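You operate a simulated robot arm through the tools that you are given. There is no shell and no other tool. Be economical: measure what you need, move in short steps, check, and stop when the job is done.

Carry out the task below with a simulated robot arm. There is one attempt and no reset: what you move stays moved.

TASK
Drop one 30 mL measure of pellets into the small jar with the teal foot.
Fine: stand it in the jar carrier, set the slider, slide the carrier IN, push the pellet filler's button once, slide it OUT; leave the other small jars.

It is judged by the outcome, as a careful person would: the job done as asked, and still so three seconds after it is handed in. It fails if anything else is knocked over, pushed out of place, dropped, spilled or broken.

THE ROBOT
A 6-joint arm with a two-finger parallel gripper, fixed in place. Base frame: the origin is at the foot of the arm, x ahead of it, y to its left, z up; the work surface is at about z = 868. Lengths are in mm, angles in rad, forces in N, time in s.
With the tool pointing down near the work surface it reaches from about 240 to 640 mm from the base axis. Its first joint turns from -1.152 to 1.152 rad. Payload 2.7 kg.
Tool frame: the origin (TCP) lies between the finger pads and is the grasp point; the fingertips stand 23 mm ahead of it; z points along the fingers, y is the line along which they close. The gripper opens to 94 mm. The fingers are 38 mm wide and 10 mm thick; the gripper's body (54 by 96 mm) begins 39 mm behind the TCP.
Orientation is that of the tool frame in the base frame, as [roll, pitch, yaw] about the fixed x, y, z axes, in that order (R = Rz(yaw) Ry(pitch) Rx(roll)). With the fingers straight down and closing along the base's y, the tool's x points along the base's -x, its y along +y and its z along -z.

THE INTERFACE
- The arm moves only by the tool jog_arm. Its argument "commands" is a list of rows, each a list of 7 numbers: the closure, from 0 (fully open) to 1 (shut), then the shift along the tool's x, y, z in mm, then the turn, a rotation vector about the tool's x, y, z in rad. In form: [[claw, x, y, z, wx, wy, wz], ...]. A call has 1 to 20 rows; each row shifts and turns the commanded pose from where the row before left it, along the tool's axes as they then stand. A row lasts 0.2 s, in which the tool goes at most 50 mm and 0.15 rad; a call with a longer step from one row to the next is refused whole, and so is a gripper value outside its range. A pose out of reach is approached as far as the arm can. The call stops where the force on the tool passes 60 N (or 10 N more than at its start, if that is more) or the arm is blocked; 0.2 s more then pass. The fingers move at their own pace (about 45 mm/s each) and stop on an object; they squeeze with about 43 N. The grip force told is the motor's: it shows also when the fingers shut on nothing. Time passes only in rows, and 0.2 s behind the last, so rows that do not move let the fingers close. It gives the time, the measured TCP pose, the force on the tool (base axes), the opening and the grip force at its end, in the units of the frame above (readings bear some noise).
- Cameras (640 x 400 px; columns grow to the right, rows downward): "scene" is fixed at [87.7, -435.8, 1422.2]; the picture's right is [0.70, -0.71, 0.00], its down [-0.28, -0.28, -0.92] and it looks along [0.66, 0.64, -0.39] (base axes); focal length 349 px, centre (320, 200). "wrist" rides on the gripper at [-39, 0, -44] in the tool frame; the picture's right is [0.00, -1.00, 0.00], its down [0.97, 0.00, -0.24] and it looks along [0.24, 0.00, 0.97] (tool axes); focal length 218 px, centre (320, 200).
- snapshot(camera): a new picture of that camera. No time passes.
- measure_at(camera, pixels): for up to 12 pixels [column, row] of the newest picture of that camera ("zoom" is the newest enlarged one), the place [x, y, z] in the base frame of the surface seen there, good to about 2 mm. No time passes.
- close_up(camera, box): a new picture of the part [left, top, right, bottom] of that camera's present view, enlarged. No time passes.
- sign_off(): hands the job in; it is judged then, once.

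Work in short steps. Measure before you move; look again where a grasp or a placing could have gone wrong, and mend it. You have 80 turns and 46 pictures in all, those below and enlarged ones among them. Open the gripper and draw the arm clear of the work before you hand the job in, unless the task says otherwise; then end with one line.

The tools are called after "Emit:" by a JSON object that holds its "op" and its "data". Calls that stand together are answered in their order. jog_arm: Moves the arm, as the interface text tells. Its arguments: {"type":"object","properties":{"commands":{"type":"array"}},"required":["commands"]} The other tools are called the same way: snapshot (camera) takes a picture; measure_at (camera, pixels) gives the place of the surface under pixels of a picture; close_up (camera, box) takes an enlarged picture of a part of a camera's view; sign_off () hands the job in.

At the start:

```text
t: 0.0
eef_pos: [349.9, 142.8, 1296.5]
orientation: [3.141, 0.0, -3.14]
contact_force: [0.0, -0.3, 0.2]
grip_width: 93.9
grip_force: 0.1
```

scene: 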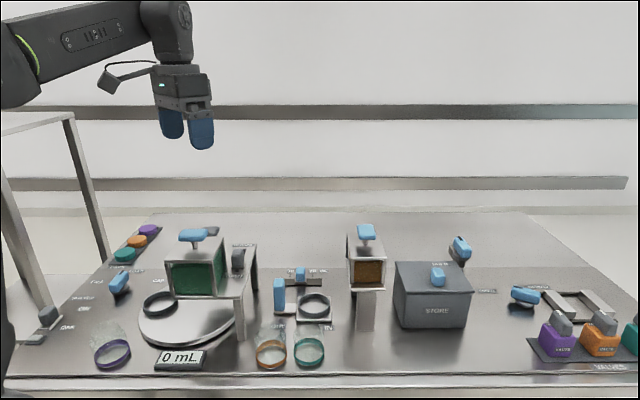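
wrist: 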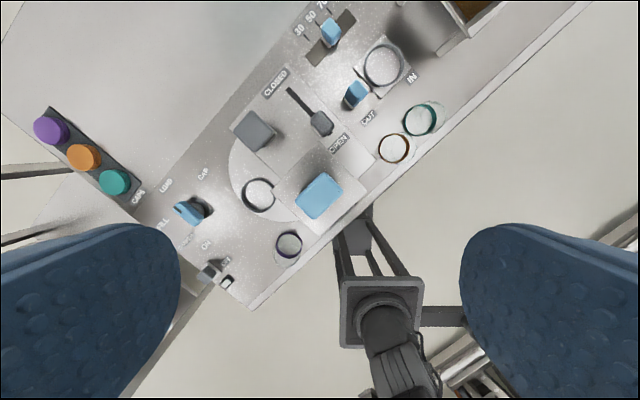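

I'll take enlarged views of the work area to identify the parts.

Emit:
{"op": "close_up", "data": {"camera": "scene", "box": [230, 210, 420, 380]}}

Emit:
{"op": "close_up", "data": {"camera": "wrist", "box": [230, 0, 510, 200]}}

```text
2.35 times, centred on (325, 295) of scene
```

zoom: 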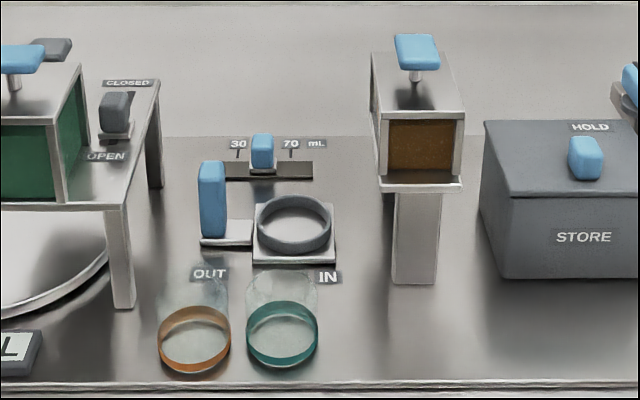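

```text
2.00 times, centred on (370, 100) of wrist
```

zoom: 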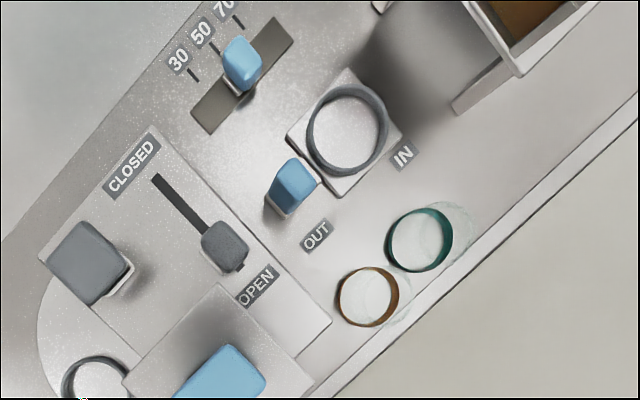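

Next I measure the slider, tick marks, carrier, handle, jars and filler button.

Emit:
{"op": "measure_at", "data": {"camera": "zoom", "pixels": [[240, 55], [193, 75], [215, 47], [238, 22], [205, 120], [285, 25], [287, 172], [345, 130], [310, 147], [384, 122], [345, 180], [322, 233]]}}

Emit:
{"op": "measure_at", "data": {"camera": "scene", "pixels": [[366, 230], [300, 268], [279, 283], [279, 300], [309, 338], [309, 345], [309, 366], [293, 352], [325, 352], [270, 362], [366, 270], [366, 300]]}}

Emit:
{"op": "close_up", "data": {"camera": "scene", "box": [240, 300, 350, 375]}}

```text
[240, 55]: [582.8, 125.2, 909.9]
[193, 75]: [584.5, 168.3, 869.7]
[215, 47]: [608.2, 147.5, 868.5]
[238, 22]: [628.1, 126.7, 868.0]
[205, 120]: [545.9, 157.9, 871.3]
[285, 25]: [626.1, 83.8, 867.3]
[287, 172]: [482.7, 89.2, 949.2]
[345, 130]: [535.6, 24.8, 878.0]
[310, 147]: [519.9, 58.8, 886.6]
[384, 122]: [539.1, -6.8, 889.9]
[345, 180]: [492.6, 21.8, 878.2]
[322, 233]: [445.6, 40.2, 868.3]
```

```text
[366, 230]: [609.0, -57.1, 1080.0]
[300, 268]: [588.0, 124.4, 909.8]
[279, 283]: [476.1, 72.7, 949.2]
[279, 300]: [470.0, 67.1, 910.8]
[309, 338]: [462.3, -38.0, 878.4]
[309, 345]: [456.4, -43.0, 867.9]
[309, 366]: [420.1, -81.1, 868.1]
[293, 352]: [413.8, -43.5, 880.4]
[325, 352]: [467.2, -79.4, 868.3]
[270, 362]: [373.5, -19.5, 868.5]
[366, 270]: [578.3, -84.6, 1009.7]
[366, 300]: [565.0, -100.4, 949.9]
```

```text
5.33 times, centred on (295, 338) of scene
```

zoom: 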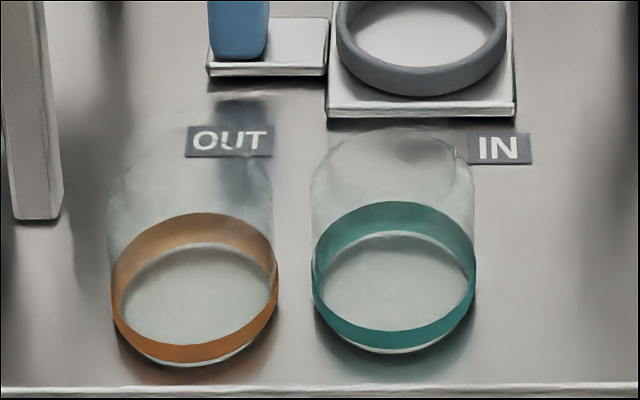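

The carrier axis looks to run diagonally at about (0.72, -0.69). Now I measure the teal jar's rim, neighbours and the ring more closely.

Emit:
{"op": "measure_at", "data": {"camera": "zoom", "pixels": [[394, 349], [316, 300], [472, 295], [394, 208], [394, 130], [394, 330], [330, 150], [455, 150], [195, 361], [195, 220], [345, 40], [425, 90]]}}

Emit:
{"op": "jog_arm", "data": {"commands": [[0, -10, -30, 0, 0, 0, 0.13], [0, -10, -40, 0, 0, 0, 0.13], [0, 0, -40, 0, 0, 0, 0.13], [0, 0, -10, 0, 0, 0, 0.13], [0, 0, 0, 0, 0, 0, 0.13], [0, 0, 0, 0, 0, 0, 0.12]]}}

Emit:
{"op": "snapshot", "data": {"camera": "wrist"}}

```text
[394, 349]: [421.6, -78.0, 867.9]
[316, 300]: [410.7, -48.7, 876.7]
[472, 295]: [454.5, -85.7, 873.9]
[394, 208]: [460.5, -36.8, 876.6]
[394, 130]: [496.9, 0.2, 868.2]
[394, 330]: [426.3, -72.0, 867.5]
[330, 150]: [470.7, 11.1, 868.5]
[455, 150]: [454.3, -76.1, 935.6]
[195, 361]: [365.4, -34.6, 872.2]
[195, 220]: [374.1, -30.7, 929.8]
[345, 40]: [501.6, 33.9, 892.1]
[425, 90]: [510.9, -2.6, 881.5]
```

```text
t: 1.4
eef_pos: [350.2, 25.0, 1297.3]
orientation: [-3.141, 0.0, 2.37]
contact_force: [-0.6, 0.6, 0.1]
grip_width: 93.8
grip_force: 0.1
```

```text
40 pictures are left
```

wrist: 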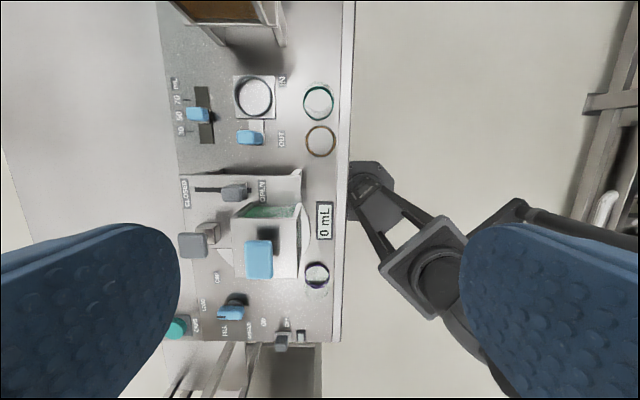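

The bench is now aligned with the wrist view. I move above the carrier/jar region for a closer, straight-down look.

Emit:
{"op": "jog_arm", "data": {"commands": [[0, -35, 17, 23, 0, 0, 0], [0, -35, 17, 23, 0, 0, 0], [0, -35, 17, 23, 0, 0, 0], [0, -35, 17, 23, 0, 0, 0], [0, -35, 17, 23, 0, 0, 0]]}}

Emit:
{"op": "snapshot", "data": {"camera": "wrist"}}

```text
t: 2.6
eef_pos: [534.4, -34.7, 1181.6]
orientation: [3.139, 0.002, 2.371]
contact_force: [0.1, -0.3, -0.1]
grip_width: 93.9
grip_force: 0.0
```

```text
39 pictures are left
```

wrist: 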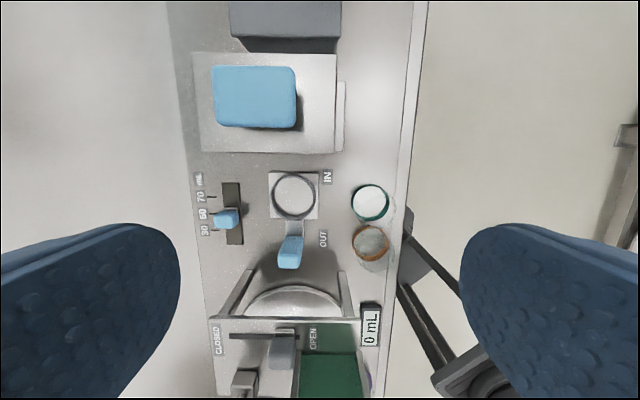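

Emit:
{"op": "close_up", "data": {"camera": "wrist", "box": [190, 150, 430, 300]}}

Emit:
{"op": "measure_at", "data": {"camera": "wrist", "pixels": [[213, 70], [294, 70], [213, 120], [297, 125], [195, 53], [335, 55], [202, 152], [335, 152], [425, 20], [395, 260]]}}

```text
2.67 times, centred on (310, 225) of wrist
```

zoom: 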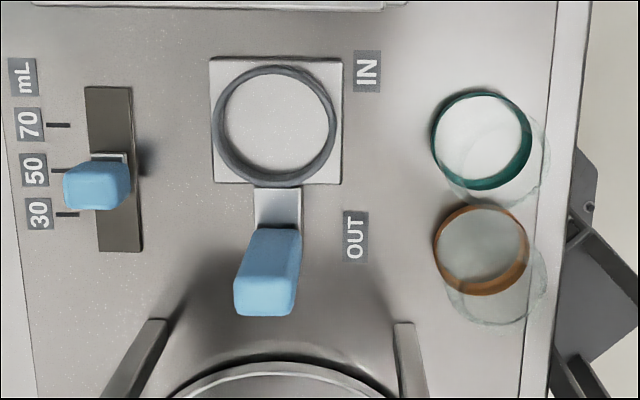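

```text
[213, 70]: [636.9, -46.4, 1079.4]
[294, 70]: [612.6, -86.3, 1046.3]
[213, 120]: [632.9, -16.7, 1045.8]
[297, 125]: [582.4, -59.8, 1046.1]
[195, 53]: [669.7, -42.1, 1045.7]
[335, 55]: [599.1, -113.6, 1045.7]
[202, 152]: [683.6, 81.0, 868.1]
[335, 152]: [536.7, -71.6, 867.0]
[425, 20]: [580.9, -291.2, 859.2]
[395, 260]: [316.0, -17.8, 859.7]
```

Emit:
{"op": "measure_at", "data": {"camera": "zoom", "pixels": [[213, 62], [340, 64], [216, 179], [339, 181], [86, 90], [130, 90], [103, 249], [140, 249], [68, 125], [65, 171], [75, 214], [104, 154]]}}

Emit:
{"op": "measure_at", "data": {"camera": "zoom", "pixels": [[70, 180], [125, 175], [85, 205], [238, 290], [290, 290], [265, 310], [482, 95], [437, 140], [530, 140], [482, 182], [275, 72], [275, 180]]}}

```text
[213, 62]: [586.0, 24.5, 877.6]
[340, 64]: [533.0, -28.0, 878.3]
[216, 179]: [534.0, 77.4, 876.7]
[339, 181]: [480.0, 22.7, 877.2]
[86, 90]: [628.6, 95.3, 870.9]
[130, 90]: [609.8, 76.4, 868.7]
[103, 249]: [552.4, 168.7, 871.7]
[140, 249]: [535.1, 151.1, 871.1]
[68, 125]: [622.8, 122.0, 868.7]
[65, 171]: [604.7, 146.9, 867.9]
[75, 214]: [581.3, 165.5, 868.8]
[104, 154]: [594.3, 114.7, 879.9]
```

```text
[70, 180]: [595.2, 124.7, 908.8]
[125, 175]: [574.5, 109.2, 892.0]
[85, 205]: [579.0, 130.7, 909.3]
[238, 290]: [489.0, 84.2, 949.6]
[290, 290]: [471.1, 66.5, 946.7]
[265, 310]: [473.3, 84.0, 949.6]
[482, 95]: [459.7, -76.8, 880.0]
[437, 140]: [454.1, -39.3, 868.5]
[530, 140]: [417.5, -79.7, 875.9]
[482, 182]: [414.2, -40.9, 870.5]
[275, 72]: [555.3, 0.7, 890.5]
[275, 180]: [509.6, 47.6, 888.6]
```

Geometry: bench axis is 45° (s=(x−y)/√2, t=(x+y)/√2); carrier centre about (533,24), teal jar about (436,−60), slider knob about (581,124), with ticks 30 mm per 20 mL. I go above the slider knob first.

Emit:
{"op": "jog_arm", "data": {"commands": [[0, 13, 29, 20, 0, 0, 0.015], [0, 13, 29, 30, 0, 0, 0], [0, 13, 29, 30, 0, 0, 0], [0, 13, 29, 30, 0, 0, 0], [0, 13, 29, 35, 0, 0, 0], [0, 13, 0, 36, 0, 0, 0], [0, 0, 0, 0, 0, 0, 0]]}}

Emit:
{"op": "snapshot", "data": {"camera": "wrist"}}

```text
t: 4.2
eef_pos: [580.3, 122.0, 999.3]
orientation: [-3.141, 0.0, 2.358]
contact_force: [-0.4, 0.2, 0.1]
grip_width: 93.9
grip_force: 0.1
```

```text
37 pictures are left
```

wrist: 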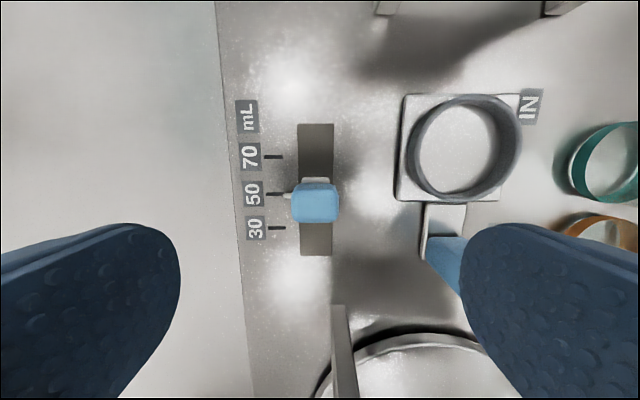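

The knob's plate has a pointer at (287,194) by the 50 tick. I measure the ticks, pointer and knob.

Emit:
{"op": "measure_at", "data": {"camera": "wrist", "pixels": [[275, 156], [272, 194], [277, 228], [287, 195], [295, 190], [335, 190], [338, 215], [294, 215], [315, 203], [313, 180], [315, 250], [315, 126]]}}

Emit:
{"op": "measure_at", "data": {"camera": "wrist", "pixels": [[415, 150], [520, 145], [462, 98], [465, 200], [568, 180], [600, 200], [600, 130], [635, 165]]}}

Emit:
{"op": "close_up", "data": {"camera": "wrist", "box": [230, 110, 390, 260]}}

```text
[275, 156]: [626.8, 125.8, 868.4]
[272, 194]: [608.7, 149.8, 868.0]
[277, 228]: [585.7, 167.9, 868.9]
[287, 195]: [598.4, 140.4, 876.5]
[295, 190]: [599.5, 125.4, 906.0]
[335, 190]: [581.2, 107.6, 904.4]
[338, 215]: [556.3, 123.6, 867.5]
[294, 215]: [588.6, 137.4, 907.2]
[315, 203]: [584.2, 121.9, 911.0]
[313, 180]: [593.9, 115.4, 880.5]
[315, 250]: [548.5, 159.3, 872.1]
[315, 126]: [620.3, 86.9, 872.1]
```

```text
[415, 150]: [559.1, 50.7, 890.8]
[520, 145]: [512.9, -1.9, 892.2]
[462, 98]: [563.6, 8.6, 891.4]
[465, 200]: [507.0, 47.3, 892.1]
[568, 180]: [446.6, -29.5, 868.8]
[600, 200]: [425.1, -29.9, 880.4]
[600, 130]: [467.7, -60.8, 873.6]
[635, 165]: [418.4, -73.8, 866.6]
```

```text
2.67 times, centred on (310, 185) of wrist
```

zoom: 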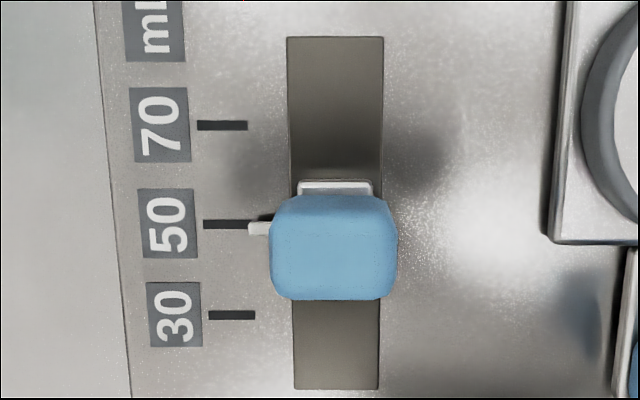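

Pointer is s≈323.9; the 30 tick is s≈295.2. I half-close, descend onto the knob (TCP z 908) and grip.

Emit:
{"op": "jog_arm", "data": {"commands": [[0.4, 0, 2.5, 20, 0, 0, 0], [0.4, 0, 0, 20, 0, 0, 0], [0.4, 0, 0, 20, 0, 0, 0], [0.4, 0, 0, 20, 0, 0, 0], [0.4, 0, 0, 11, 0, 0, 0], [1, 0, 0, 0, 0, 0, 0], [1, 0, 0, 0, 0, 0, 0], [1, 0, 0, 0, 0, 0, 0]]}}

```text
t: 6.0
eef_pos: [585.1, 121.6, 906.7]
orientation: [-3.141, 0.001, 2.357]
contact_force: [-2.0, -3.7, -0.9]
grip_width: 31.7
grip_force: 44.4
```

Gripped. Slide 29 mm toward 30 (tool +x) gently.

Emit:
{"op": "jog_arm", "data": {"commands": [[1, 7, 0, 0, 0, 0, 0], [1, 7, 0, 0, 0, 0, 0], [1, 7, 0, 0, 0, 0, 0], [1, 7, 0, 0, 0, 0, 0], [1, 1, 0, 0, 0, 0, 0], [1, 0, 0, 0, 0, 0, 0]]}}

Emit:
{"op": "close_up", "data": {"camera": "scene", "box": [250, 240, 350, 330]}}

```text
t: 7.4
eef_pos: [561.9, 144.0, 908.5]
orientation: [-3.138, -0.001, 2.357]
contact_force: [3.5, 0.2, -16.4]
grip_width: 31.6
grip_force: 44.8
```

```text
4.44 times, centred on (300, 285) of scene
```

zoom: 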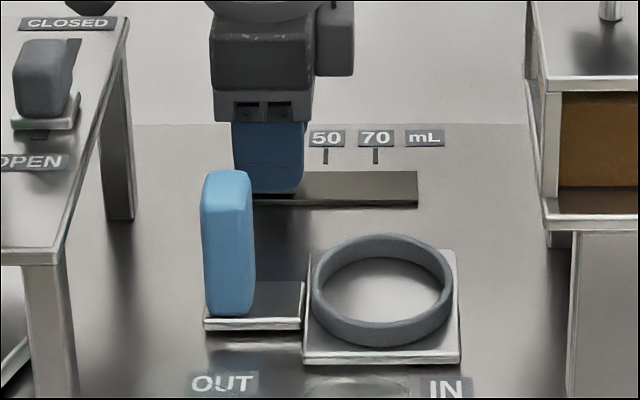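

Release and rise to check the pointer.

Emit:
{"op": "jog_arm", "data": {"commands": [[0.4, 0, 0, 0, 0, 0, 0], [0.4, 0, 0, 0, 0, 0, 0], [0.4, 0, 0, -20, 0, 0, 0], [0.4, 0, 0, -30, 0, 0, 0], [0.4, 0, 0, -40, 0, 0, 0], [0.4, 0, 0, 0, 0, 0, 0]]}}

Emit:
{"op": "close_up", "data": {"camera": "wrist", "box": [230, 60, 390, 220]}}

```text
t: 8.8
eef_pos: [563.6, 140.6, 999.3]
orientation: [3.141, 0.0, 2.359]
contact_force: [0.2, 1.1, 0.1]
grip_width: 56.5
grip_force: 0.0
```

```text
2.50 times, centred on (310, 140) of wrist
```

zoom: 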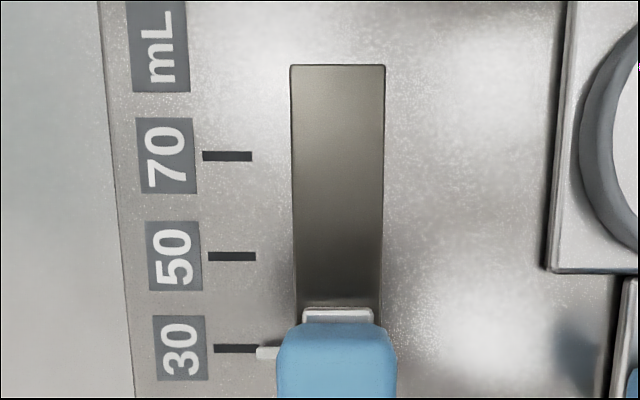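

Emit:
{"op": "measure_at", "data": {"camera": "zoom", "pixels": [[235, 348], [225, 348], [265, 353], [262, 353], [230, 256], [226, 156], [268, 350], [268, 356]]}}

```text
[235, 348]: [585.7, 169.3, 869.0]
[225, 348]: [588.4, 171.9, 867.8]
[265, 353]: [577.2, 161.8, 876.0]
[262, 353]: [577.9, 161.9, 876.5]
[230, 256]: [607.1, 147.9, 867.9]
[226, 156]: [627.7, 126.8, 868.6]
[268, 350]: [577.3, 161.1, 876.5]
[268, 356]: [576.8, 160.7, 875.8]
```

Pointer is at s≈294.1 vs tick 294.4: set to 30. Now move above the teal jar with the gripper open for a look.

Emit:
{"op": "jog_arm", "data": {"commands": [[0, -10, -30, -20, 0, 0, 0], [0, -10, -40, -15, 0, 0, 0], [0, -10, -40, 0, 0, 0, 0], [0, -10, -40, 0, 0, 0, 0], [0, -11, -42, 0, 0, 0, 0], [0, 0, -40, 0, 0, 0, 0], [0, 0, 0, 0, 0, 0, 0]]}}

Emit:
{"op": "snapshot", "data": {"camera": "wrist"}}

```text
t: 10.4
eef_pos: [432.2, -57.9, 1035.2]
orientation: [3.14, 0.001, 2.357]
contact_force: [0.3, -0.5, 0.0]
grip_width: 94.0
grip_force: 0.0
```

```text
33 pictures are left
```

wrist: 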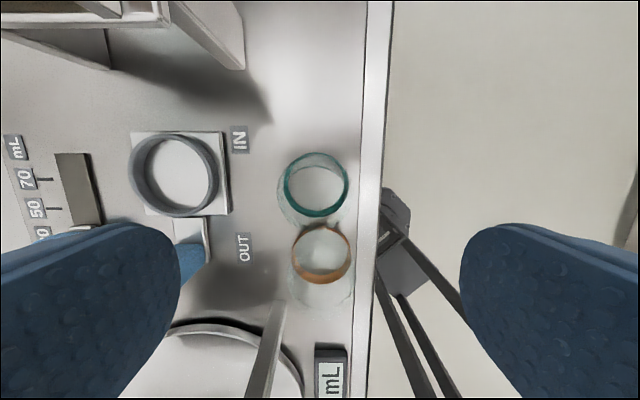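

Emit:
{"op": "close_up", "data": {"camera": "wrist", "box": [260, 130, 380, 320]}}

Emit:
{"op": "measure_at", "data": {"camera": "wrist", "pixels": [[317, 170], [317, 215], [285, 185], [347, 182], [319, 228], [320, 282], [317, 164], [316, 152], [280, 205], [137, 175], [216, 172], [177, 136]]}}

```text
2.11 times, centred on (320, 225) of wrist
```

zoom: 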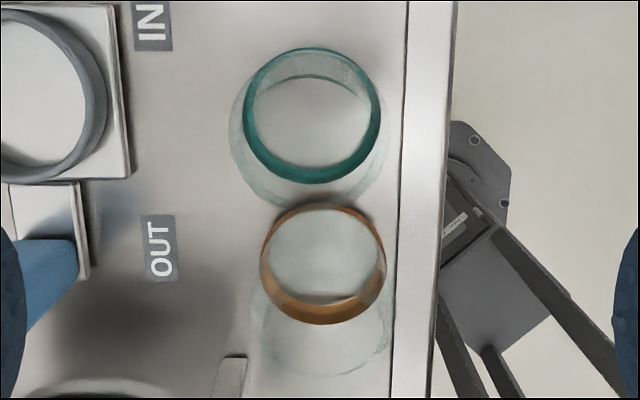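

```text
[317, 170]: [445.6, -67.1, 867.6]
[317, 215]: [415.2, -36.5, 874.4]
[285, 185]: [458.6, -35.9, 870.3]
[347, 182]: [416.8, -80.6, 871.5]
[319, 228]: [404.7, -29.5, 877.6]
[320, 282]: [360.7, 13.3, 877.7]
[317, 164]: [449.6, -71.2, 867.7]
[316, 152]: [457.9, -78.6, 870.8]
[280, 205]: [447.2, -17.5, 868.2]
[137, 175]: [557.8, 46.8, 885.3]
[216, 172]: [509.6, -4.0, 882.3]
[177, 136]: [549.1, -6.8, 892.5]
```

Teal jar: centre s≈349.4, t≈268.3, dia ≈60 mm (TCP is at s 346.5, t 264.7). Correct, descend to z 915 and grip across the bench direction (clear of the orange jar).

Emit:
{"op": "jog_arm", "data": {"commands": [[0, -2.9, 3.6, 20, 0, 0, 0], [0, 0, 0, 25, 0, 0, 0], [0, 0, 0, 25, 0, 0, 0], [0, 0, 0, 25, 0, 0, 0], [0, 0, 0, 25, 0, 0, 0], [0, 0, 0, 0, 0, 0, 0]]}}

Emit:
{"op": "snapshot", "data": {"camera": "wrist"}}

Emit:
{"op": "close_up", "data": {"camera": "scene", "box": [240, 280, 380, 380]}}

```text
t: 11.8
eef_pos: [439.0, -57.5, 914.8]
orientation: [3.141, 0.0, 2.359]
contact_force: [0.1, -1.2, -0.7]
grip_width: 94.1
grip_force: 0.0
```

```text
31 pictures are left
```

wrist: 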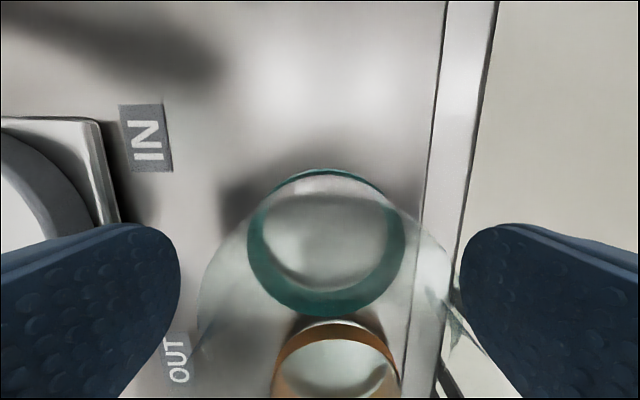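

```text
4.00 times, centred on (310, 330) of scene
```

zoom: 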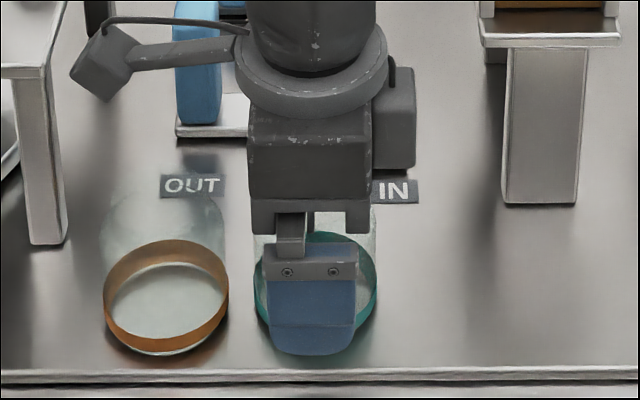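

Well centred; slight shift, then close on the jar.

Emit:
{"op": "jog_arm", "data": {"commands": [[0, 0, -2, 0, 0, 0, 0], [0.2, 0, 0, 0, 0, 0, 0], [0.3, 0, 0, 0, 0, 0, 0], [0.45, 0, 0, 0, 0, 0, 0], [0.6, 0, 0, 0, 0, 0, 0], [0.6, 0, 0, 0, 0, 0, 0]]}}

```text
t: 13.2
eef_pos: [437.8, -56.8, 914.4]
orientation: [-3.141, 0.001, 2.357]
contact_force: [-0.7, -0.6, 0.1]
grip_width: 58.1
grip_force: 43.2
```

Gripped at 58.1 mm. Lift 60 mm and look.

Emit:
{"op": "jog_arm", "data": {"commands": [[0.7, 0, 0, -10, 0, 0, 0], [0.7, 0, 0, -15, 0, 0, 0], [0.7, 0, 0, -20, 0, 0, 0], [0.7, 0, 0, -15, 0, 0, 0], [0.7, 0, 0, 0, 0, 0, 0]]}}

Emit:
{"op": "snapshot", "data": {"camera": "wrist"}}

Emit:
{"op": "close_up", "data": {"camera": "scene", "box": [240, 260, 380, 360]}}

```text
t: 14.4
eef_pos: [439.6, -55.7, 974.9]
orientation: [-3.141, 0.0, 2.358]
contact_force: [0.5, 1.5, -1.2]
grip_width: 44.2
grip_force: 42.6
```

```text
29 pictures are left
```

wrist: 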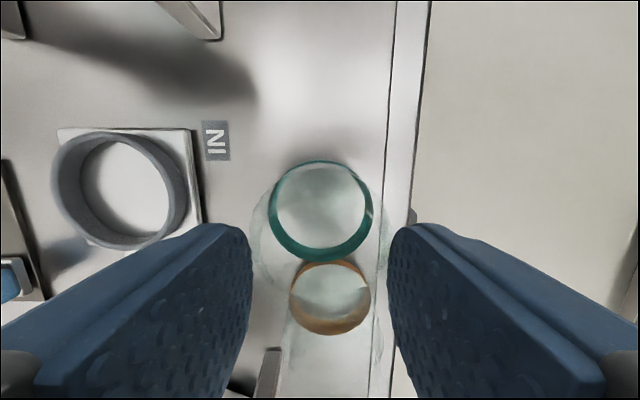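

```text
4.00 times, centred on (310, 310) of scene
```

zoom: 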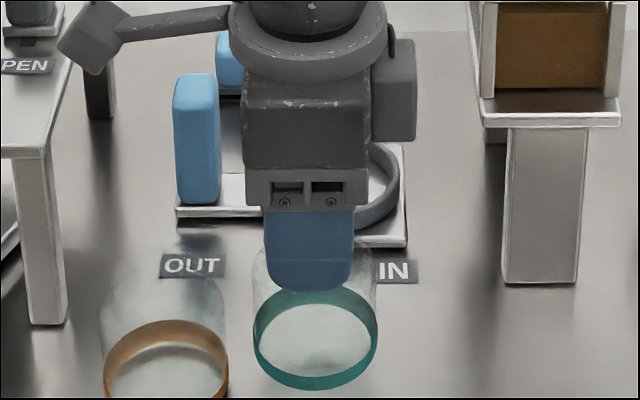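

The width dropped to 44 mm, so something slipped; measure where the jar is.

Emit:
{"op": "measure_at", "data": {"camera": "wrist", "pixels": [[320, 161], [320, 255], [272, 215], [370, 205], [330, 265], [330, 333], [320, 163], [258, 240]]}}

Emit:
{"op": "measure_at", "data": {"camera": "zoom", "pixels": [[315, 387], [315, 375], [255, 340], [376, 340], [260, 270], [370, 260], [315, 295], [310, 284]]}}

Emit:
{"op": "close_up", "data": {"camera": "scene", "box": [270, 300, 350, 370]}}

```text
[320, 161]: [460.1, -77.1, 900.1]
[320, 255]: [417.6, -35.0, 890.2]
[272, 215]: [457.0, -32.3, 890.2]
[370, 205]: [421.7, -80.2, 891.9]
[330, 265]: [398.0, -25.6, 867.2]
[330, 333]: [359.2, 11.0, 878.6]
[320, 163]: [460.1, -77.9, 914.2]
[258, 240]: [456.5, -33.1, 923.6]
```

```text
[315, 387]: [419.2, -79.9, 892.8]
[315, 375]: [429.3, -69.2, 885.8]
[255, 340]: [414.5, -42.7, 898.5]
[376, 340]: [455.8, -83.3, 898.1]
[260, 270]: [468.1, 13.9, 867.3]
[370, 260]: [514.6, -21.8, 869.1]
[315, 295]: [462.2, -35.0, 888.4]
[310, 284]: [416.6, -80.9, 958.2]
```

```text
5.71 times, centred on (310, 335) of scene
```

zoom: 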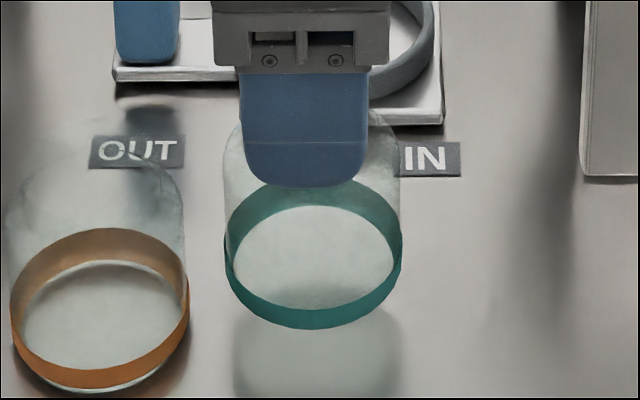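

The jar slid down to its rim in the fingers (foot ≈18 mm above the bench). I set it back down gently before regripping lower.

Emit:
{"op": "jog_arm", "data": {"commands": [[0.7, 0, 0, 6, 0, 0, 0], [0.7, 0, 0, 6, 0, 0, 0], [0.7, 0, 0, 4, 0, 0, 0], [0.7, 0, 0, 3, 0, 0, 0], [0.7, 0, 0, 0, 0, 0, 0]]}}

Emit:
{"op": "close_up", "data": {"camera": "scene", "box": [270, 300, 350, 370]}}

```text
t: 15.6
eef_pos: [437.6, -57.8, 956.7]
orientation: [3.14, 0.001, 2.359]
contact_force: [-4.3, 1.5, 18.1]
grip_width: 44.4
grip_force: 43.0
```

```text
5.71 times, centred on (310, 335) of scene
```

zoom: 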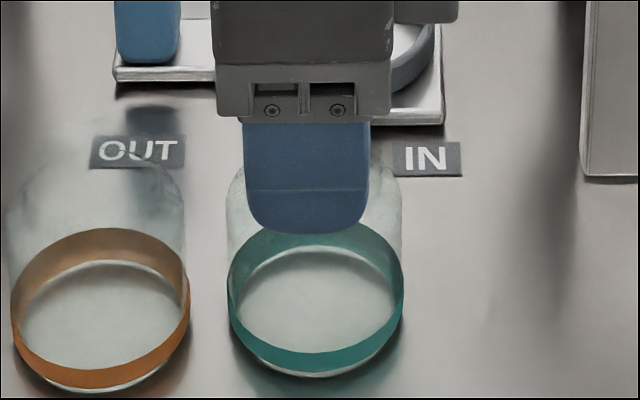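

The jar stands on the bench and the fingers hold its neck (44 mm) with tips on the shoulder, which withstood 18 N. I lift again slowly with this neck grip and verify that it doesn't slip.

Emit:
{"op": "jog_arm", "data": {"commands": [[0.8, 0, 0, -3, 0, 0, 0], [0.8, 0, 0, -5, 0, 0, 0], [0.8, 0, 0, -8, 0, 0, 0], [0.8, 0, 0, -10, 0, 0, 0], [0.8, 0, 0, -10, 0, 0, 0], [0.8, 0, 0, -6, 0, 0, 0], [0.8, 0, 0, 0, 0, 0, 0], [0.8, 0, 0, 0, 0, 0, 0]]}}

Emit:
{"op": "close_up", "data": {"camera": "scene", "box": [270, 290, 350, 360]}}

Emit:
{"op": "snapshot", "data": {"camera": "wrist"}}

```text
t: 17.4
eef_pos: [437.3, -57.3, 996.8]
orientation: [3.141, 0.0, 2.359]
contact_force: [0.4, 0.1, -2.0]
grip_width: 44.4
grip_force: 43.0
```

```text
5.71 times, centred on (310, 325) of scene
```

zoom: 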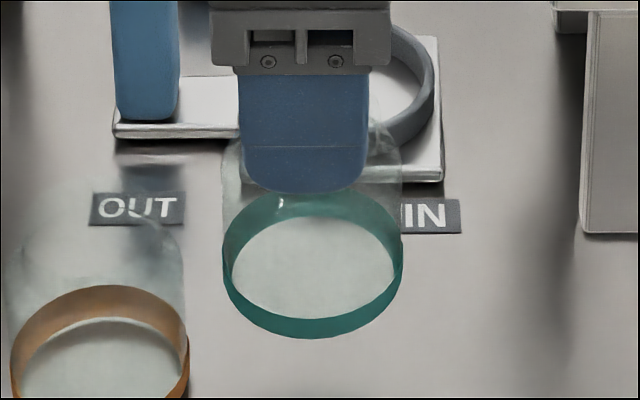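

```text
24 pictures are left
```

wrist: 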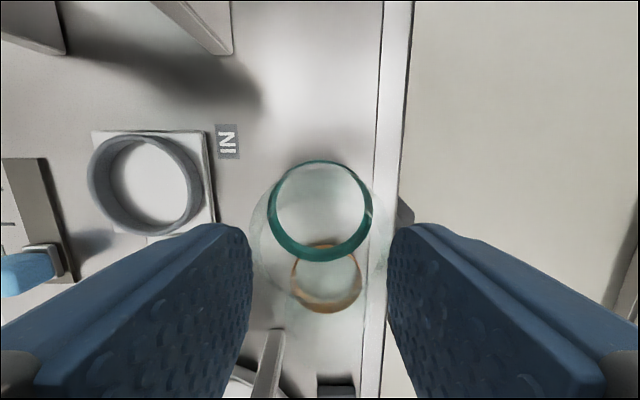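

No slip: the ring appears at the same place in the wrist view. Measure the foot ring's centre relative to the TCP, and the carrier ring.

Emit:
{"op": "measure_at", "data": {"camera": "wrist", "pixels": [[320, 258], [320, 161], [270, 212], [370, 212], [92, 180], [203, 178], [147, 137], [147, 230], [112, 185], [188, 183], [148, 143], [148, 222]]}}

Emit:
{"op": "close_up", "data": {"camera": "wrist", "box": [70, 100, 410, 280]}}

```text
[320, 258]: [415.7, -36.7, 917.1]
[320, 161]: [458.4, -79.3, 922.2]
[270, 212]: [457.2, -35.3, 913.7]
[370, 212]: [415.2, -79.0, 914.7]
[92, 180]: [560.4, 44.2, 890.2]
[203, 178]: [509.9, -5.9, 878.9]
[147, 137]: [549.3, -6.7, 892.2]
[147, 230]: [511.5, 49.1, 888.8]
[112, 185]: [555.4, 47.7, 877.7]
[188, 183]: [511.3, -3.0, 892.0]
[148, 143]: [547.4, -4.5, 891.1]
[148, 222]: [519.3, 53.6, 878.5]
```

```text
1.88 times, centred on (240, 190) of wrist
```

zoom: 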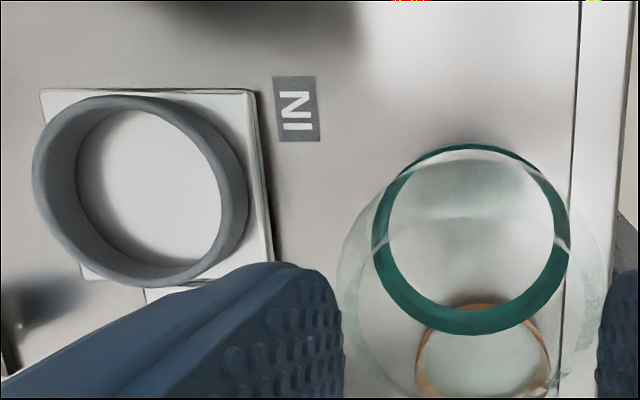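

Jar is centred on the TCP (s 350, t 268). Carrier centre s≈360, t≈393.8. Raise slightly, carry over, keep 25 mm above the ring.

Emit:
{"op": "jog_arm", "data": {"commands": [[0.8, 0, 0, -8, 0, 0, 0], [0.8, -3, 20, 0, 0, 0, 0], [0.8, -3, 25, 0, 0, 0, 0], [0.8, -3, 30, 0, 0, 0, 0], [0.8, -1.3, 30, 0, 0, 0, 0], [0.8, 0, 20, 0, 0, 0, 0], [0.8, 0, 0, 0, 0, 0, 0]]}}

Emit:
{"op": "snapshot", "data": {"camera": "wrist"}}

Emit:
{"op": "snapshot", "data": {"camera": "scene"}}

```text
t: 19.0
eef_pos: [532.7, 22.4, 1005.6]
orientation: [-3.141, 0.001, 2.357]
contact_force: [0.2, 0.2, -1.3]
grip_width: 44.8
grip_force: 43.0
```

```text
22 pictures are left
```

wrist: 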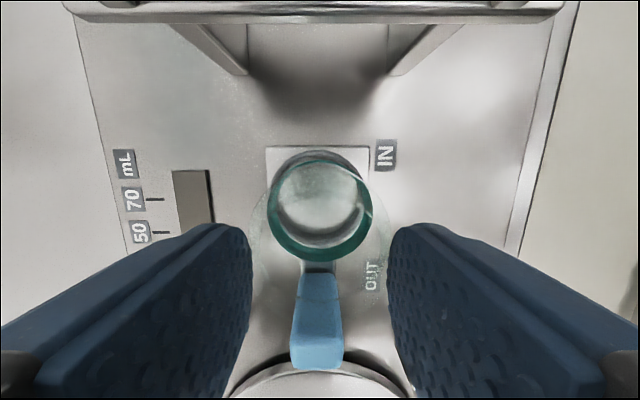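

```text
21 pictures are left
```

scene: 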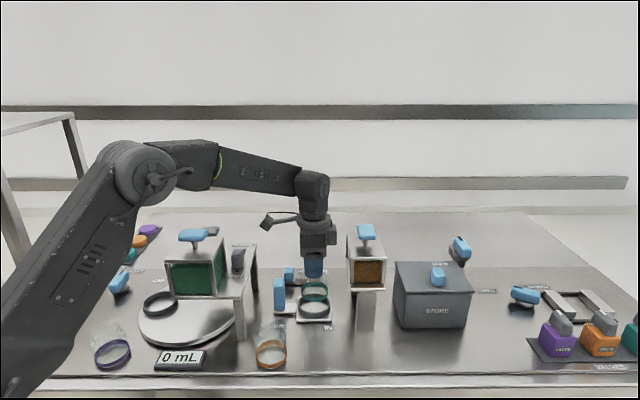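

Measure the plate, ring and jar foot in this view before lowering.

Emit:
{"op": "measure_at", "data": {"camera": "wrist", "pixels": [[267, 149], [366, 149], [268, 225], [369, 225], [319, 258], [318, 161], [269, 212], [369, 212], [285, 160], [318, 154], [352, 160], [320, 148]]}}

Emit:
{"op": "close_up", "data": {"camera": "wrist", "box": [250, 130, 390, 280]}}

```text
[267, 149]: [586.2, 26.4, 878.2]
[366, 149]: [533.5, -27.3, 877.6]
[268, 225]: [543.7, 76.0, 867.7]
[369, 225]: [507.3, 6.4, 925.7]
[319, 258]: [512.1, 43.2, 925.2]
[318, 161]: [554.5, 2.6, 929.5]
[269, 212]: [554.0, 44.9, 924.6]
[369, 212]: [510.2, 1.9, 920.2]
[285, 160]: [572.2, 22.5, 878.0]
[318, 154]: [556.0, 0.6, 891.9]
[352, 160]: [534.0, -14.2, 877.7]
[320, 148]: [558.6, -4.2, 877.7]
```

```text
2.67 times, centred on (320, 205) of wrist
```

zoom: 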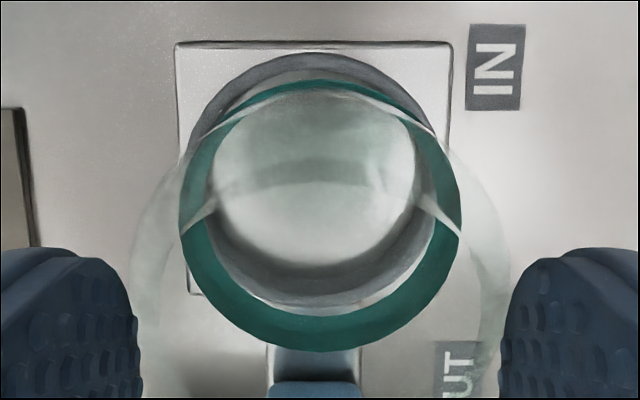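

Jar needs about +1.8 mm in t and −0.8 mm in s. Correct and lower in small steps.

Emit:
{"op": "jog_arm", "data": {"commands": [[0.8, 0.8, 1.8, 0, 0, 0, 0], [0.8, 0, 0, 8, 0, 0, 0], [0.8, 0, 0, 8, 0, 0, 0], [0.8, 0, 0, 4, 0, 0, 0], [0.8, 0, 0, 0, 0, 0, 0]]}}

Emit:
{"op": "close_up", "data": {"camera": "wrist", "box": [250, 130, 390, 280]}}

Emit:
{"op": "close_up", "data": {"camera": "scene", "box": [270, 260, 350, 330]}}

```text
t: 20.2
eef_pos: [532.4, 25.5, 985.0]
orientation: [-3.141, 0.0, 2.356]
contact_force: [-0.7, 0.9, -1.1]
grip_width: 44.9
grip_force: 42.4
```

```text
2.67 times, centred on (320, 205) of wrist
```

zoom: 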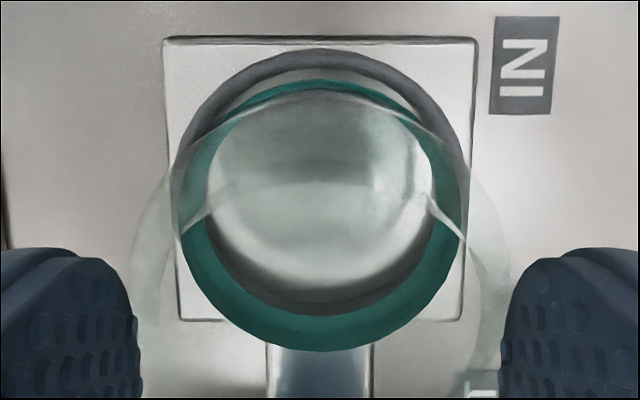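

```text
5.71 times, centred on (310, 295) of scene
```

zoom: 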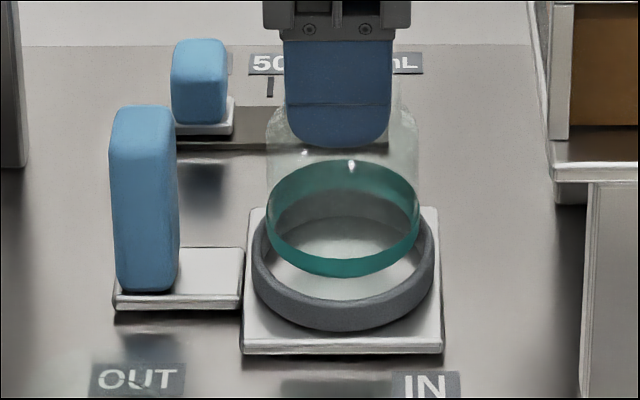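

Well aligned (plate centre column 320, jar 321). Lower the remaining ~18 mm.

Emit:
{"op": "jog_arm", "data": {"commands": [[0.8, 0, 0, 5, 0, 0, 0], [0.8, 0, 0, 5, 0, 0, 0], [0.8, 0, 0, 4, 0, 0, 0], [0.8, 0, 0, 3, 0, 0, 0], [0.8, 0, 0, 0, 0, 0, 0]]}}

Emit:
{"op": "close_up", "data": {"camera": "scene", "box": [270, 260, 350, 330]}}

```text
t: 21.4
eef_pos: [534.6, 26.4, 968.5]
orientation: [-3.141, 0.001, 2.357]
contact_force: [-0.7, -0.1, -1.3]
grip_width: 44.4
grip_force: 43.1
```

```text
5.71 times, centred on (310, 295) of scene
```

zoom: 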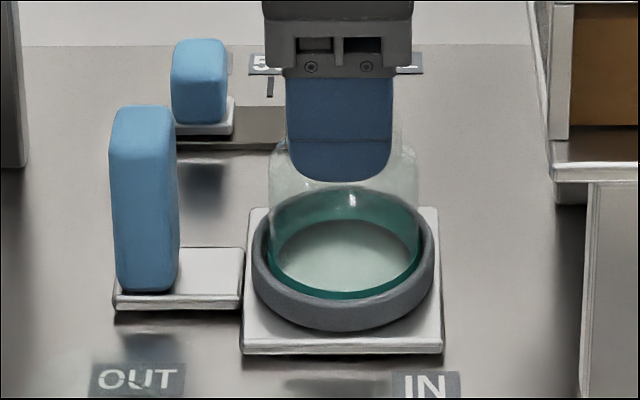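

It's in the ring. Lower the last bit until contact.

Emit:
{"op": "jog_arm", "data": {"commands": [[0.8, 0, 0, 1.5, 0, 0, 0], [0.8, 0, 0, 1, 0, 0, 0], [0.8, 0, 0, 0, 0, 0, 0]]}}

```text
t: 22.2
eef_pos: [534.9, 26.2, 966.4]
orientation: [3.142, 0.002, 2.357]
contact_force: [-2.8, 0.4, 14.6]
grip_width: 44.6
grip_force: 43.5
```

Seated (14.6 N up). Open and rise.

Emit:
{"op": "jog_arm", "data": {"commands": [[0.45, 0, 0, 0, 0, 0, 0], [0.2, 0, 0, 0, 0, 0, 0], [0, 0, 0, 0, 0, 0, 0], [0, 0, 0, 0, 0, 0, 0], [0, 0, 0, -10, 0, 0, 0], [0, 0, 0, -30, 0, 0, 0], [0, 0, 0, -40, 0, 0, 0], [0, 0, 0, 0, 0, 0, 0]]}}

Emit:
{"op": "snapshot", "data": {"camera": "wrist"}}

Emit:
{"op": "close_up", "data": {"camera": "scene", "box": [260, 250, 400, 350]}}

```text
t: 24.0
eef_pos: [534.0, 26.4, 1044.9]
orientation: [3.14, 0.0, 2.358]
contact_force: [0.8, 0.2, 0.0]
grip_width: 94.0
grip_force: 0.1
```

```text
16 pictures are left
```

wrist: 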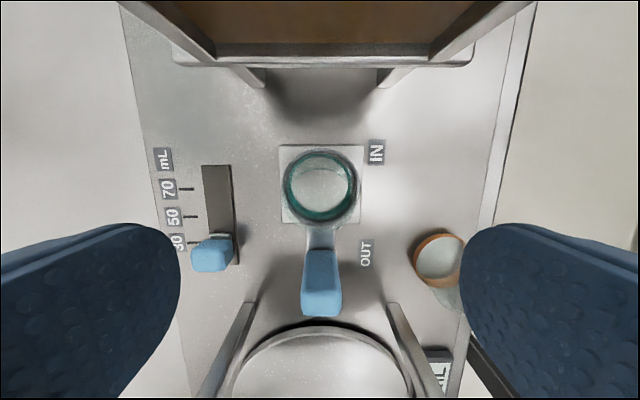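

```text
4.00 times, centred on (330, 300) of scene
```

zoom: 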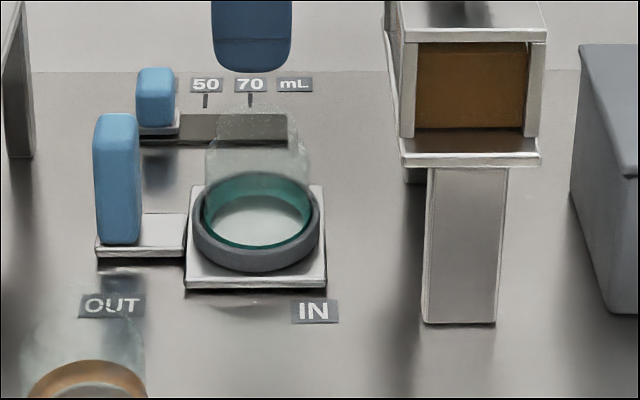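

The jar stands upright in the carrier. Before sliding, measure the handle, filler shelf edge and legs for clearance.

Emit:
{"op": "measure_at", "data": {"camera": "wrist", "pixels": [[320, 62], [320, 50], [320, 20], [180, 60], [465, 60], [255, 80], [388, 80], [306, 290], [340, 290], [322, 252], [322, 285], [322, 312]]}}

Emit:
{"op": "measure_at", "data": {"camera": "zoom", "pixels": [[470, 162], [403, 155], [537, 155], [470, 135], [470, 35], [403, 35], [545, 35], [430, 315], [494, 318], [118, 240], [118, 120], [250, 120]]}}

Emit:
{"op": "measure_at", "data": {"camera": "scene", "pixels": [[358, 228], [374, 228], [366, 225], [366, 237], [358, 237], [374, 238], [366, 246], [351, 246], [381, 246]]}}

```text
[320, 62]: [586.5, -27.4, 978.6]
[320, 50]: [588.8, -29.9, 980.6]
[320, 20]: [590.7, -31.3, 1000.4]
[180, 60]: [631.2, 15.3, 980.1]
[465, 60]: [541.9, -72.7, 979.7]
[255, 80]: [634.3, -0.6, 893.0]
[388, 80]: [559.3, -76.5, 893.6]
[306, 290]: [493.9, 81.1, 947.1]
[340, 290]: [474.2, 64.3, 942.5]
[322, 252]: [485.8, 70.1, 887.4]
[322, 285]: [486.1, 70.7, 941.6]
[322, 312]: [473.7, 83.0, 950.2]
```

```text
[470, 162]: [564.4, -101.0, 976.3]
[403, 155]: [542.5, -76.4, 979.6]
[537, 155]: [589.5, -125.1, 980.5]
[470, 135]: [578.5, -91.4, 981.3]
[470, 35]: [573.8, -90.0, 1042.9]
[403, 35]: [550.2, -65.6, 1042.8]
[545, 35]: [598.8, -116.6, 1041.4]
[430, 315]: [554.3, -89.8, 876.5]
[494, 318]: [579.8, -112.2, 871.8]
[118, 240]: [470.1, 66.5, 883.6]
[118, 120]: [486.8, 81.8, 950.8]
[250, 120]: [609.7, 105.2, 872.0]
```

```text
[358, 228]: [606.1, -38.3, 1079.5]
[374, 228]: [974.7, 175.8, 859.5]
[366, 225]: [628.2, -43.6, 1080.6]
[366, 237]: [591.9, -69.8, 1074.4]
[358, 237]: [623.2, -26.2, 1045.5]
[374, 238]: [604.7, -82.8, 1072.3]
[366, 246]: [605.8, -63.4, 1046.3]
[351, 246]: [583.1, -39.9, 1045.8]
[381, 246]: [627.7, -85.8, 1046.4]
```

Shelf front edge is s≈434 at z≈980; the handle is s≈273–294, t≈394, top 950. The wrist camera would reach the shelf at the end of travel, so I'll slide about half way with a vertical grip, then regrip tilted back. First grip the handle.

Emit:
{"op": "jog_arm", "data": {"commands": [[0.3, 20, -2, -5, 0, 0, 0], [0.4, 30, 0, 0, 0, 0, 0], [0.4, 29, 0, 0, 0, 0, 0], [0.4, 0, 0, 25, 0, 0, 0], [0.4, 0, 0, 30, 0, 0, 0], [0.4, 0, 0, 30, 0, 0, 0], [0.4, 0, 0, 30, 0, 0, 0], [0.4, 0, 0, 0, 0, 0, 0]]}}

Emit:
{"op": "snapshot", "data": {"camera": "scene"}}

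```text
t: 25.6
eef_pos: [481.3, 83.2, 962.1]
orientation: [3.111, 0.008, 2.356]
contact_force: [-7.3, 7.1, 11.9]
grip_width: 56.2
grip_force: 0.0
stopped in row 7: the force on the tool passed its limit (the readings are from after the stop); the commanded pose is now the measured one
```

```text
14 pictures are left
```

scene: 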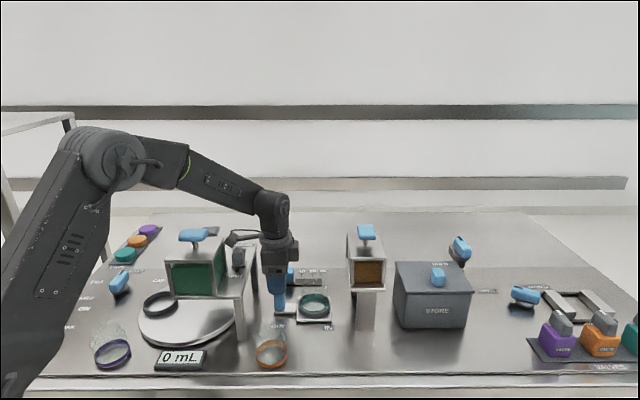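

Something touched; look closely.

Emit:
{"op": "close_up", "data": {"camera": "scene", "box": [205, 200, 345, 340]}}

Emit:
{"op": "snapshot", "data": {"camera": "wrist"}}

```text
2.86 times, centred on (275, 270) of scene
```

zoom: 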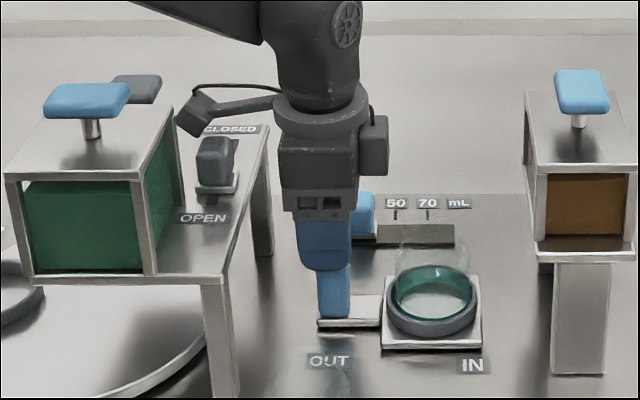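

```text
12 pictures are left
```

wrist: 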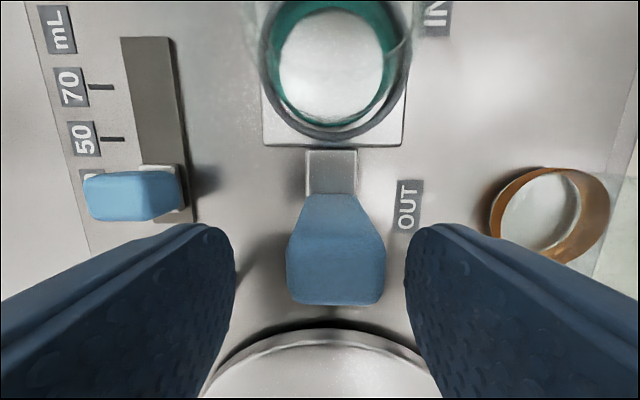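

A side box on the wrist (about 113 mm toward −s, 70 mm toward +t) touched something on the green-filler platform. I back straight up.

Emit:
{"op": "jog_arm", "data": {"commands": [[0.4, 0, 0, -15, 0, 0, 0], [0.4, 0, 0, -20, 0, 0, 0], [0.4, 0, 0, -20, 0, 0, 0], [0.4, 0, 0, -25, 0, 0, 0], [0.4, 0, 0, 0, 0, 0, 0]]}}

Emit:
{"op": "close_up", "data": {"camera": "scene", "box": [165, 190, 305, 330]}}

```text
t: 26.8
eef_pos: [478.5, 80.8, 1043.1]
orientation: [3.114, 0.009, 2.353]
contact_force: [-0.3, -0.7, -0.1]
grip_width: 56.5
grip_force: 0.1
```

```text
2.86 times, centred on (235, 260) of scene
```

zoom: 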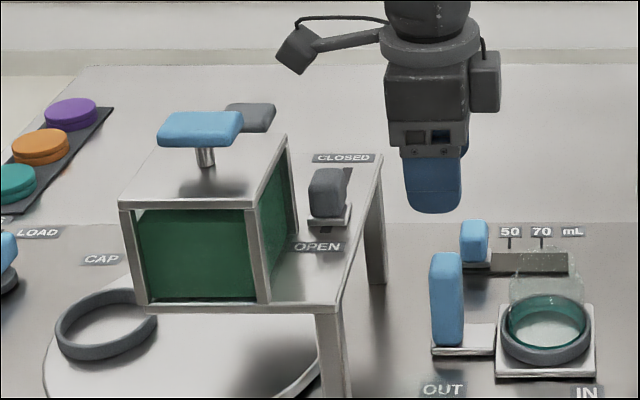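

Lever and hopper look unchanged. I measure the wrist's side box and the hopper/lever positions to plan clearance.

Emit:
{"op": "measure_at", "data": {"camera": "zoom", "pixels": [[297, 50], [290, 65], [310, 60], [350, 42], [488, 80], [498, 100], [325, 175], [345, 170], [285, 140], [205, 170], [380, 158], [340, 303]]}}

```text
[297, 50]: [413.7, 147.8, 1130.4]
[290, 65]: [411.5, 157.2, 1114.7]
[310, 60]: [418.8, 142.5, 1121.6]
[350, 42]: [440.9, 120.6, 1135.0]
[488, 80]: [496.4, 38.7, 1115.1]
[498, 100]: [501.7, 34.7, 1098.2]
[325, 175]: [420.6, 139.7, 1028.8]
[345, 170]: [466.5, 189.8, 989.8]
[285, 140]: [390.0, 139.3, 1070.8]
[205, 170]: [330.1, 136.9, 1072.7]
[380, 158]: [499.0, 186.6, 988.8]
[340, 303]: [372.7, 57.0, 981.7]
```

The box reaches 93–110 mm toward −s and hit the lever top (z 1029), without moving it. I'll turn the gripper by 90° (yaw +1.571) so box and camera point along ±t, and level the tool.

Emit:
{"op": "jog_arm", "data": {"commands": [[0.4, 0, 0, 0, 0.0276, 0.009, 0], [0.4, 0, 0, 0, 0, 0, -0.143], [0.4, 0, 0, 0, 0, 0, -0.143], [0.4, 0, 0, 0, 0, 0, -0.143], [0.4, 0, 0, 0, 0, 0, -0.143], [0.4, 0, 0, 0, 0, 0, -0.143], [0.4, 0, 0, 0, 0, 0, -0.143], [0.4, 0, 0, 0, 0, 0, -0.143], [0.4, 0, 0, 0, 0, 0, -0.143], [0.4, 0, 0, 0, 0, 0, -0.143], [0.4, 0, 0, 0, 0, 0, -0.143], [0.4, 0, 0, 0, 0, 0, -0.143], [0.4, 0, 0, 0, 0, 0, 0]]}}

Emit:
{"op": "snapshot", "data": {"camera": "wrist"}}

```text
t: 29.6
eef_pos: [478.7, 81.8, 1041.1]
orientation: [3.141, 0.0, -2.354]
contact_force: [0.3, -0.4, 0.5]
grip_width: 56.3
grip_force: 0.1
```

```text
10 pictures are left
```

wrist: 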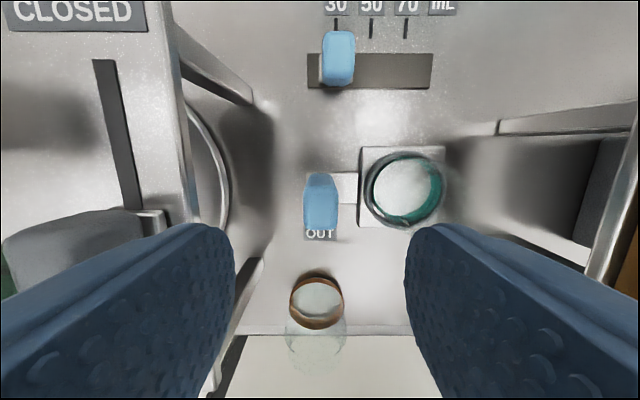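

Emit:
{"op": "measure_at", "data": {"camera": "wrist", "pixels": [[307, 200], [337, 200], [321, 178], [321, 225], [322, 190], [190, 130], [195, 215], [150, 215], [362, 190], [450, 190]]}}

```text
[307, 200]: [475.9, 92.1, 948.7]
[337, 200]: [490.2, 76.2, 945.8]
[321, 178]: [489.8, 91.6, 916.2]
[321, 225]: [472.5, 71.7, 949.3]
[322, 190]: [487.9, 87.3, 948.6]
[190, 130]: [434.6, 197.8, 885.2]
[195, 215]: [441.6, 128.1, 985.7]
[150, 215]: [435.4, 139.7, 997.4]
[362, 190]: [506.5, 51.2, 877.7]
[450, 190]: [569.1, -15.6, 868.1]
```

Handle spans s 271–293 (centre 282), TCP s 280.7. Narrow to ~50 mm and descend straddling the handle.

Emit:
{"op": "jog_arm", "data": {"commands": [[0.47, 0, -1.3, 10, 0, 0, 0], [0.47, 0, 0, 25, 0, 0, 0], [0.47, 0, 0, 25, 0, 0, 0], [0.47, 0, 0, 20, 0, 0, 0], [0.47, 0, 0, 15, 0, 0, 0], [0.47, 0, 0, 10, 0, 0, 0], [0.47, 0, 0, 0, 0, 0, 0]]}}

Emit:
{"op": "close_up", "data": {"camera": "scene", "box": [205, 200, 405, 340]}}

```text
t: 31.2
eef_pos: [481.0, 79.3, 936.1]
orientation: [3.14, 0.0, -2.356]
contact_force: [0.2, 0.4, -0.2]
grip_width: 49.7
grip_force: 0.1
```

```text
2.86 times, centred on (305, 270) of scene
```

zoom: 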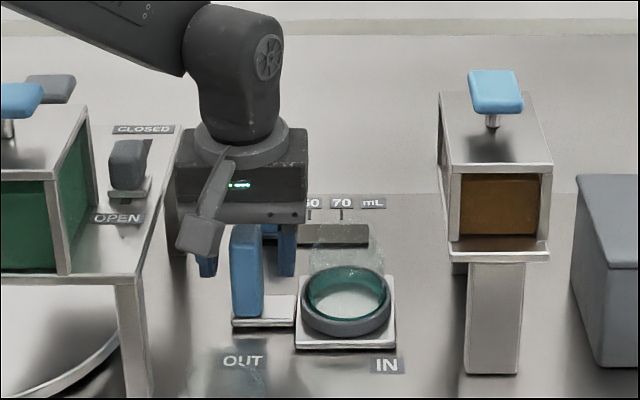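

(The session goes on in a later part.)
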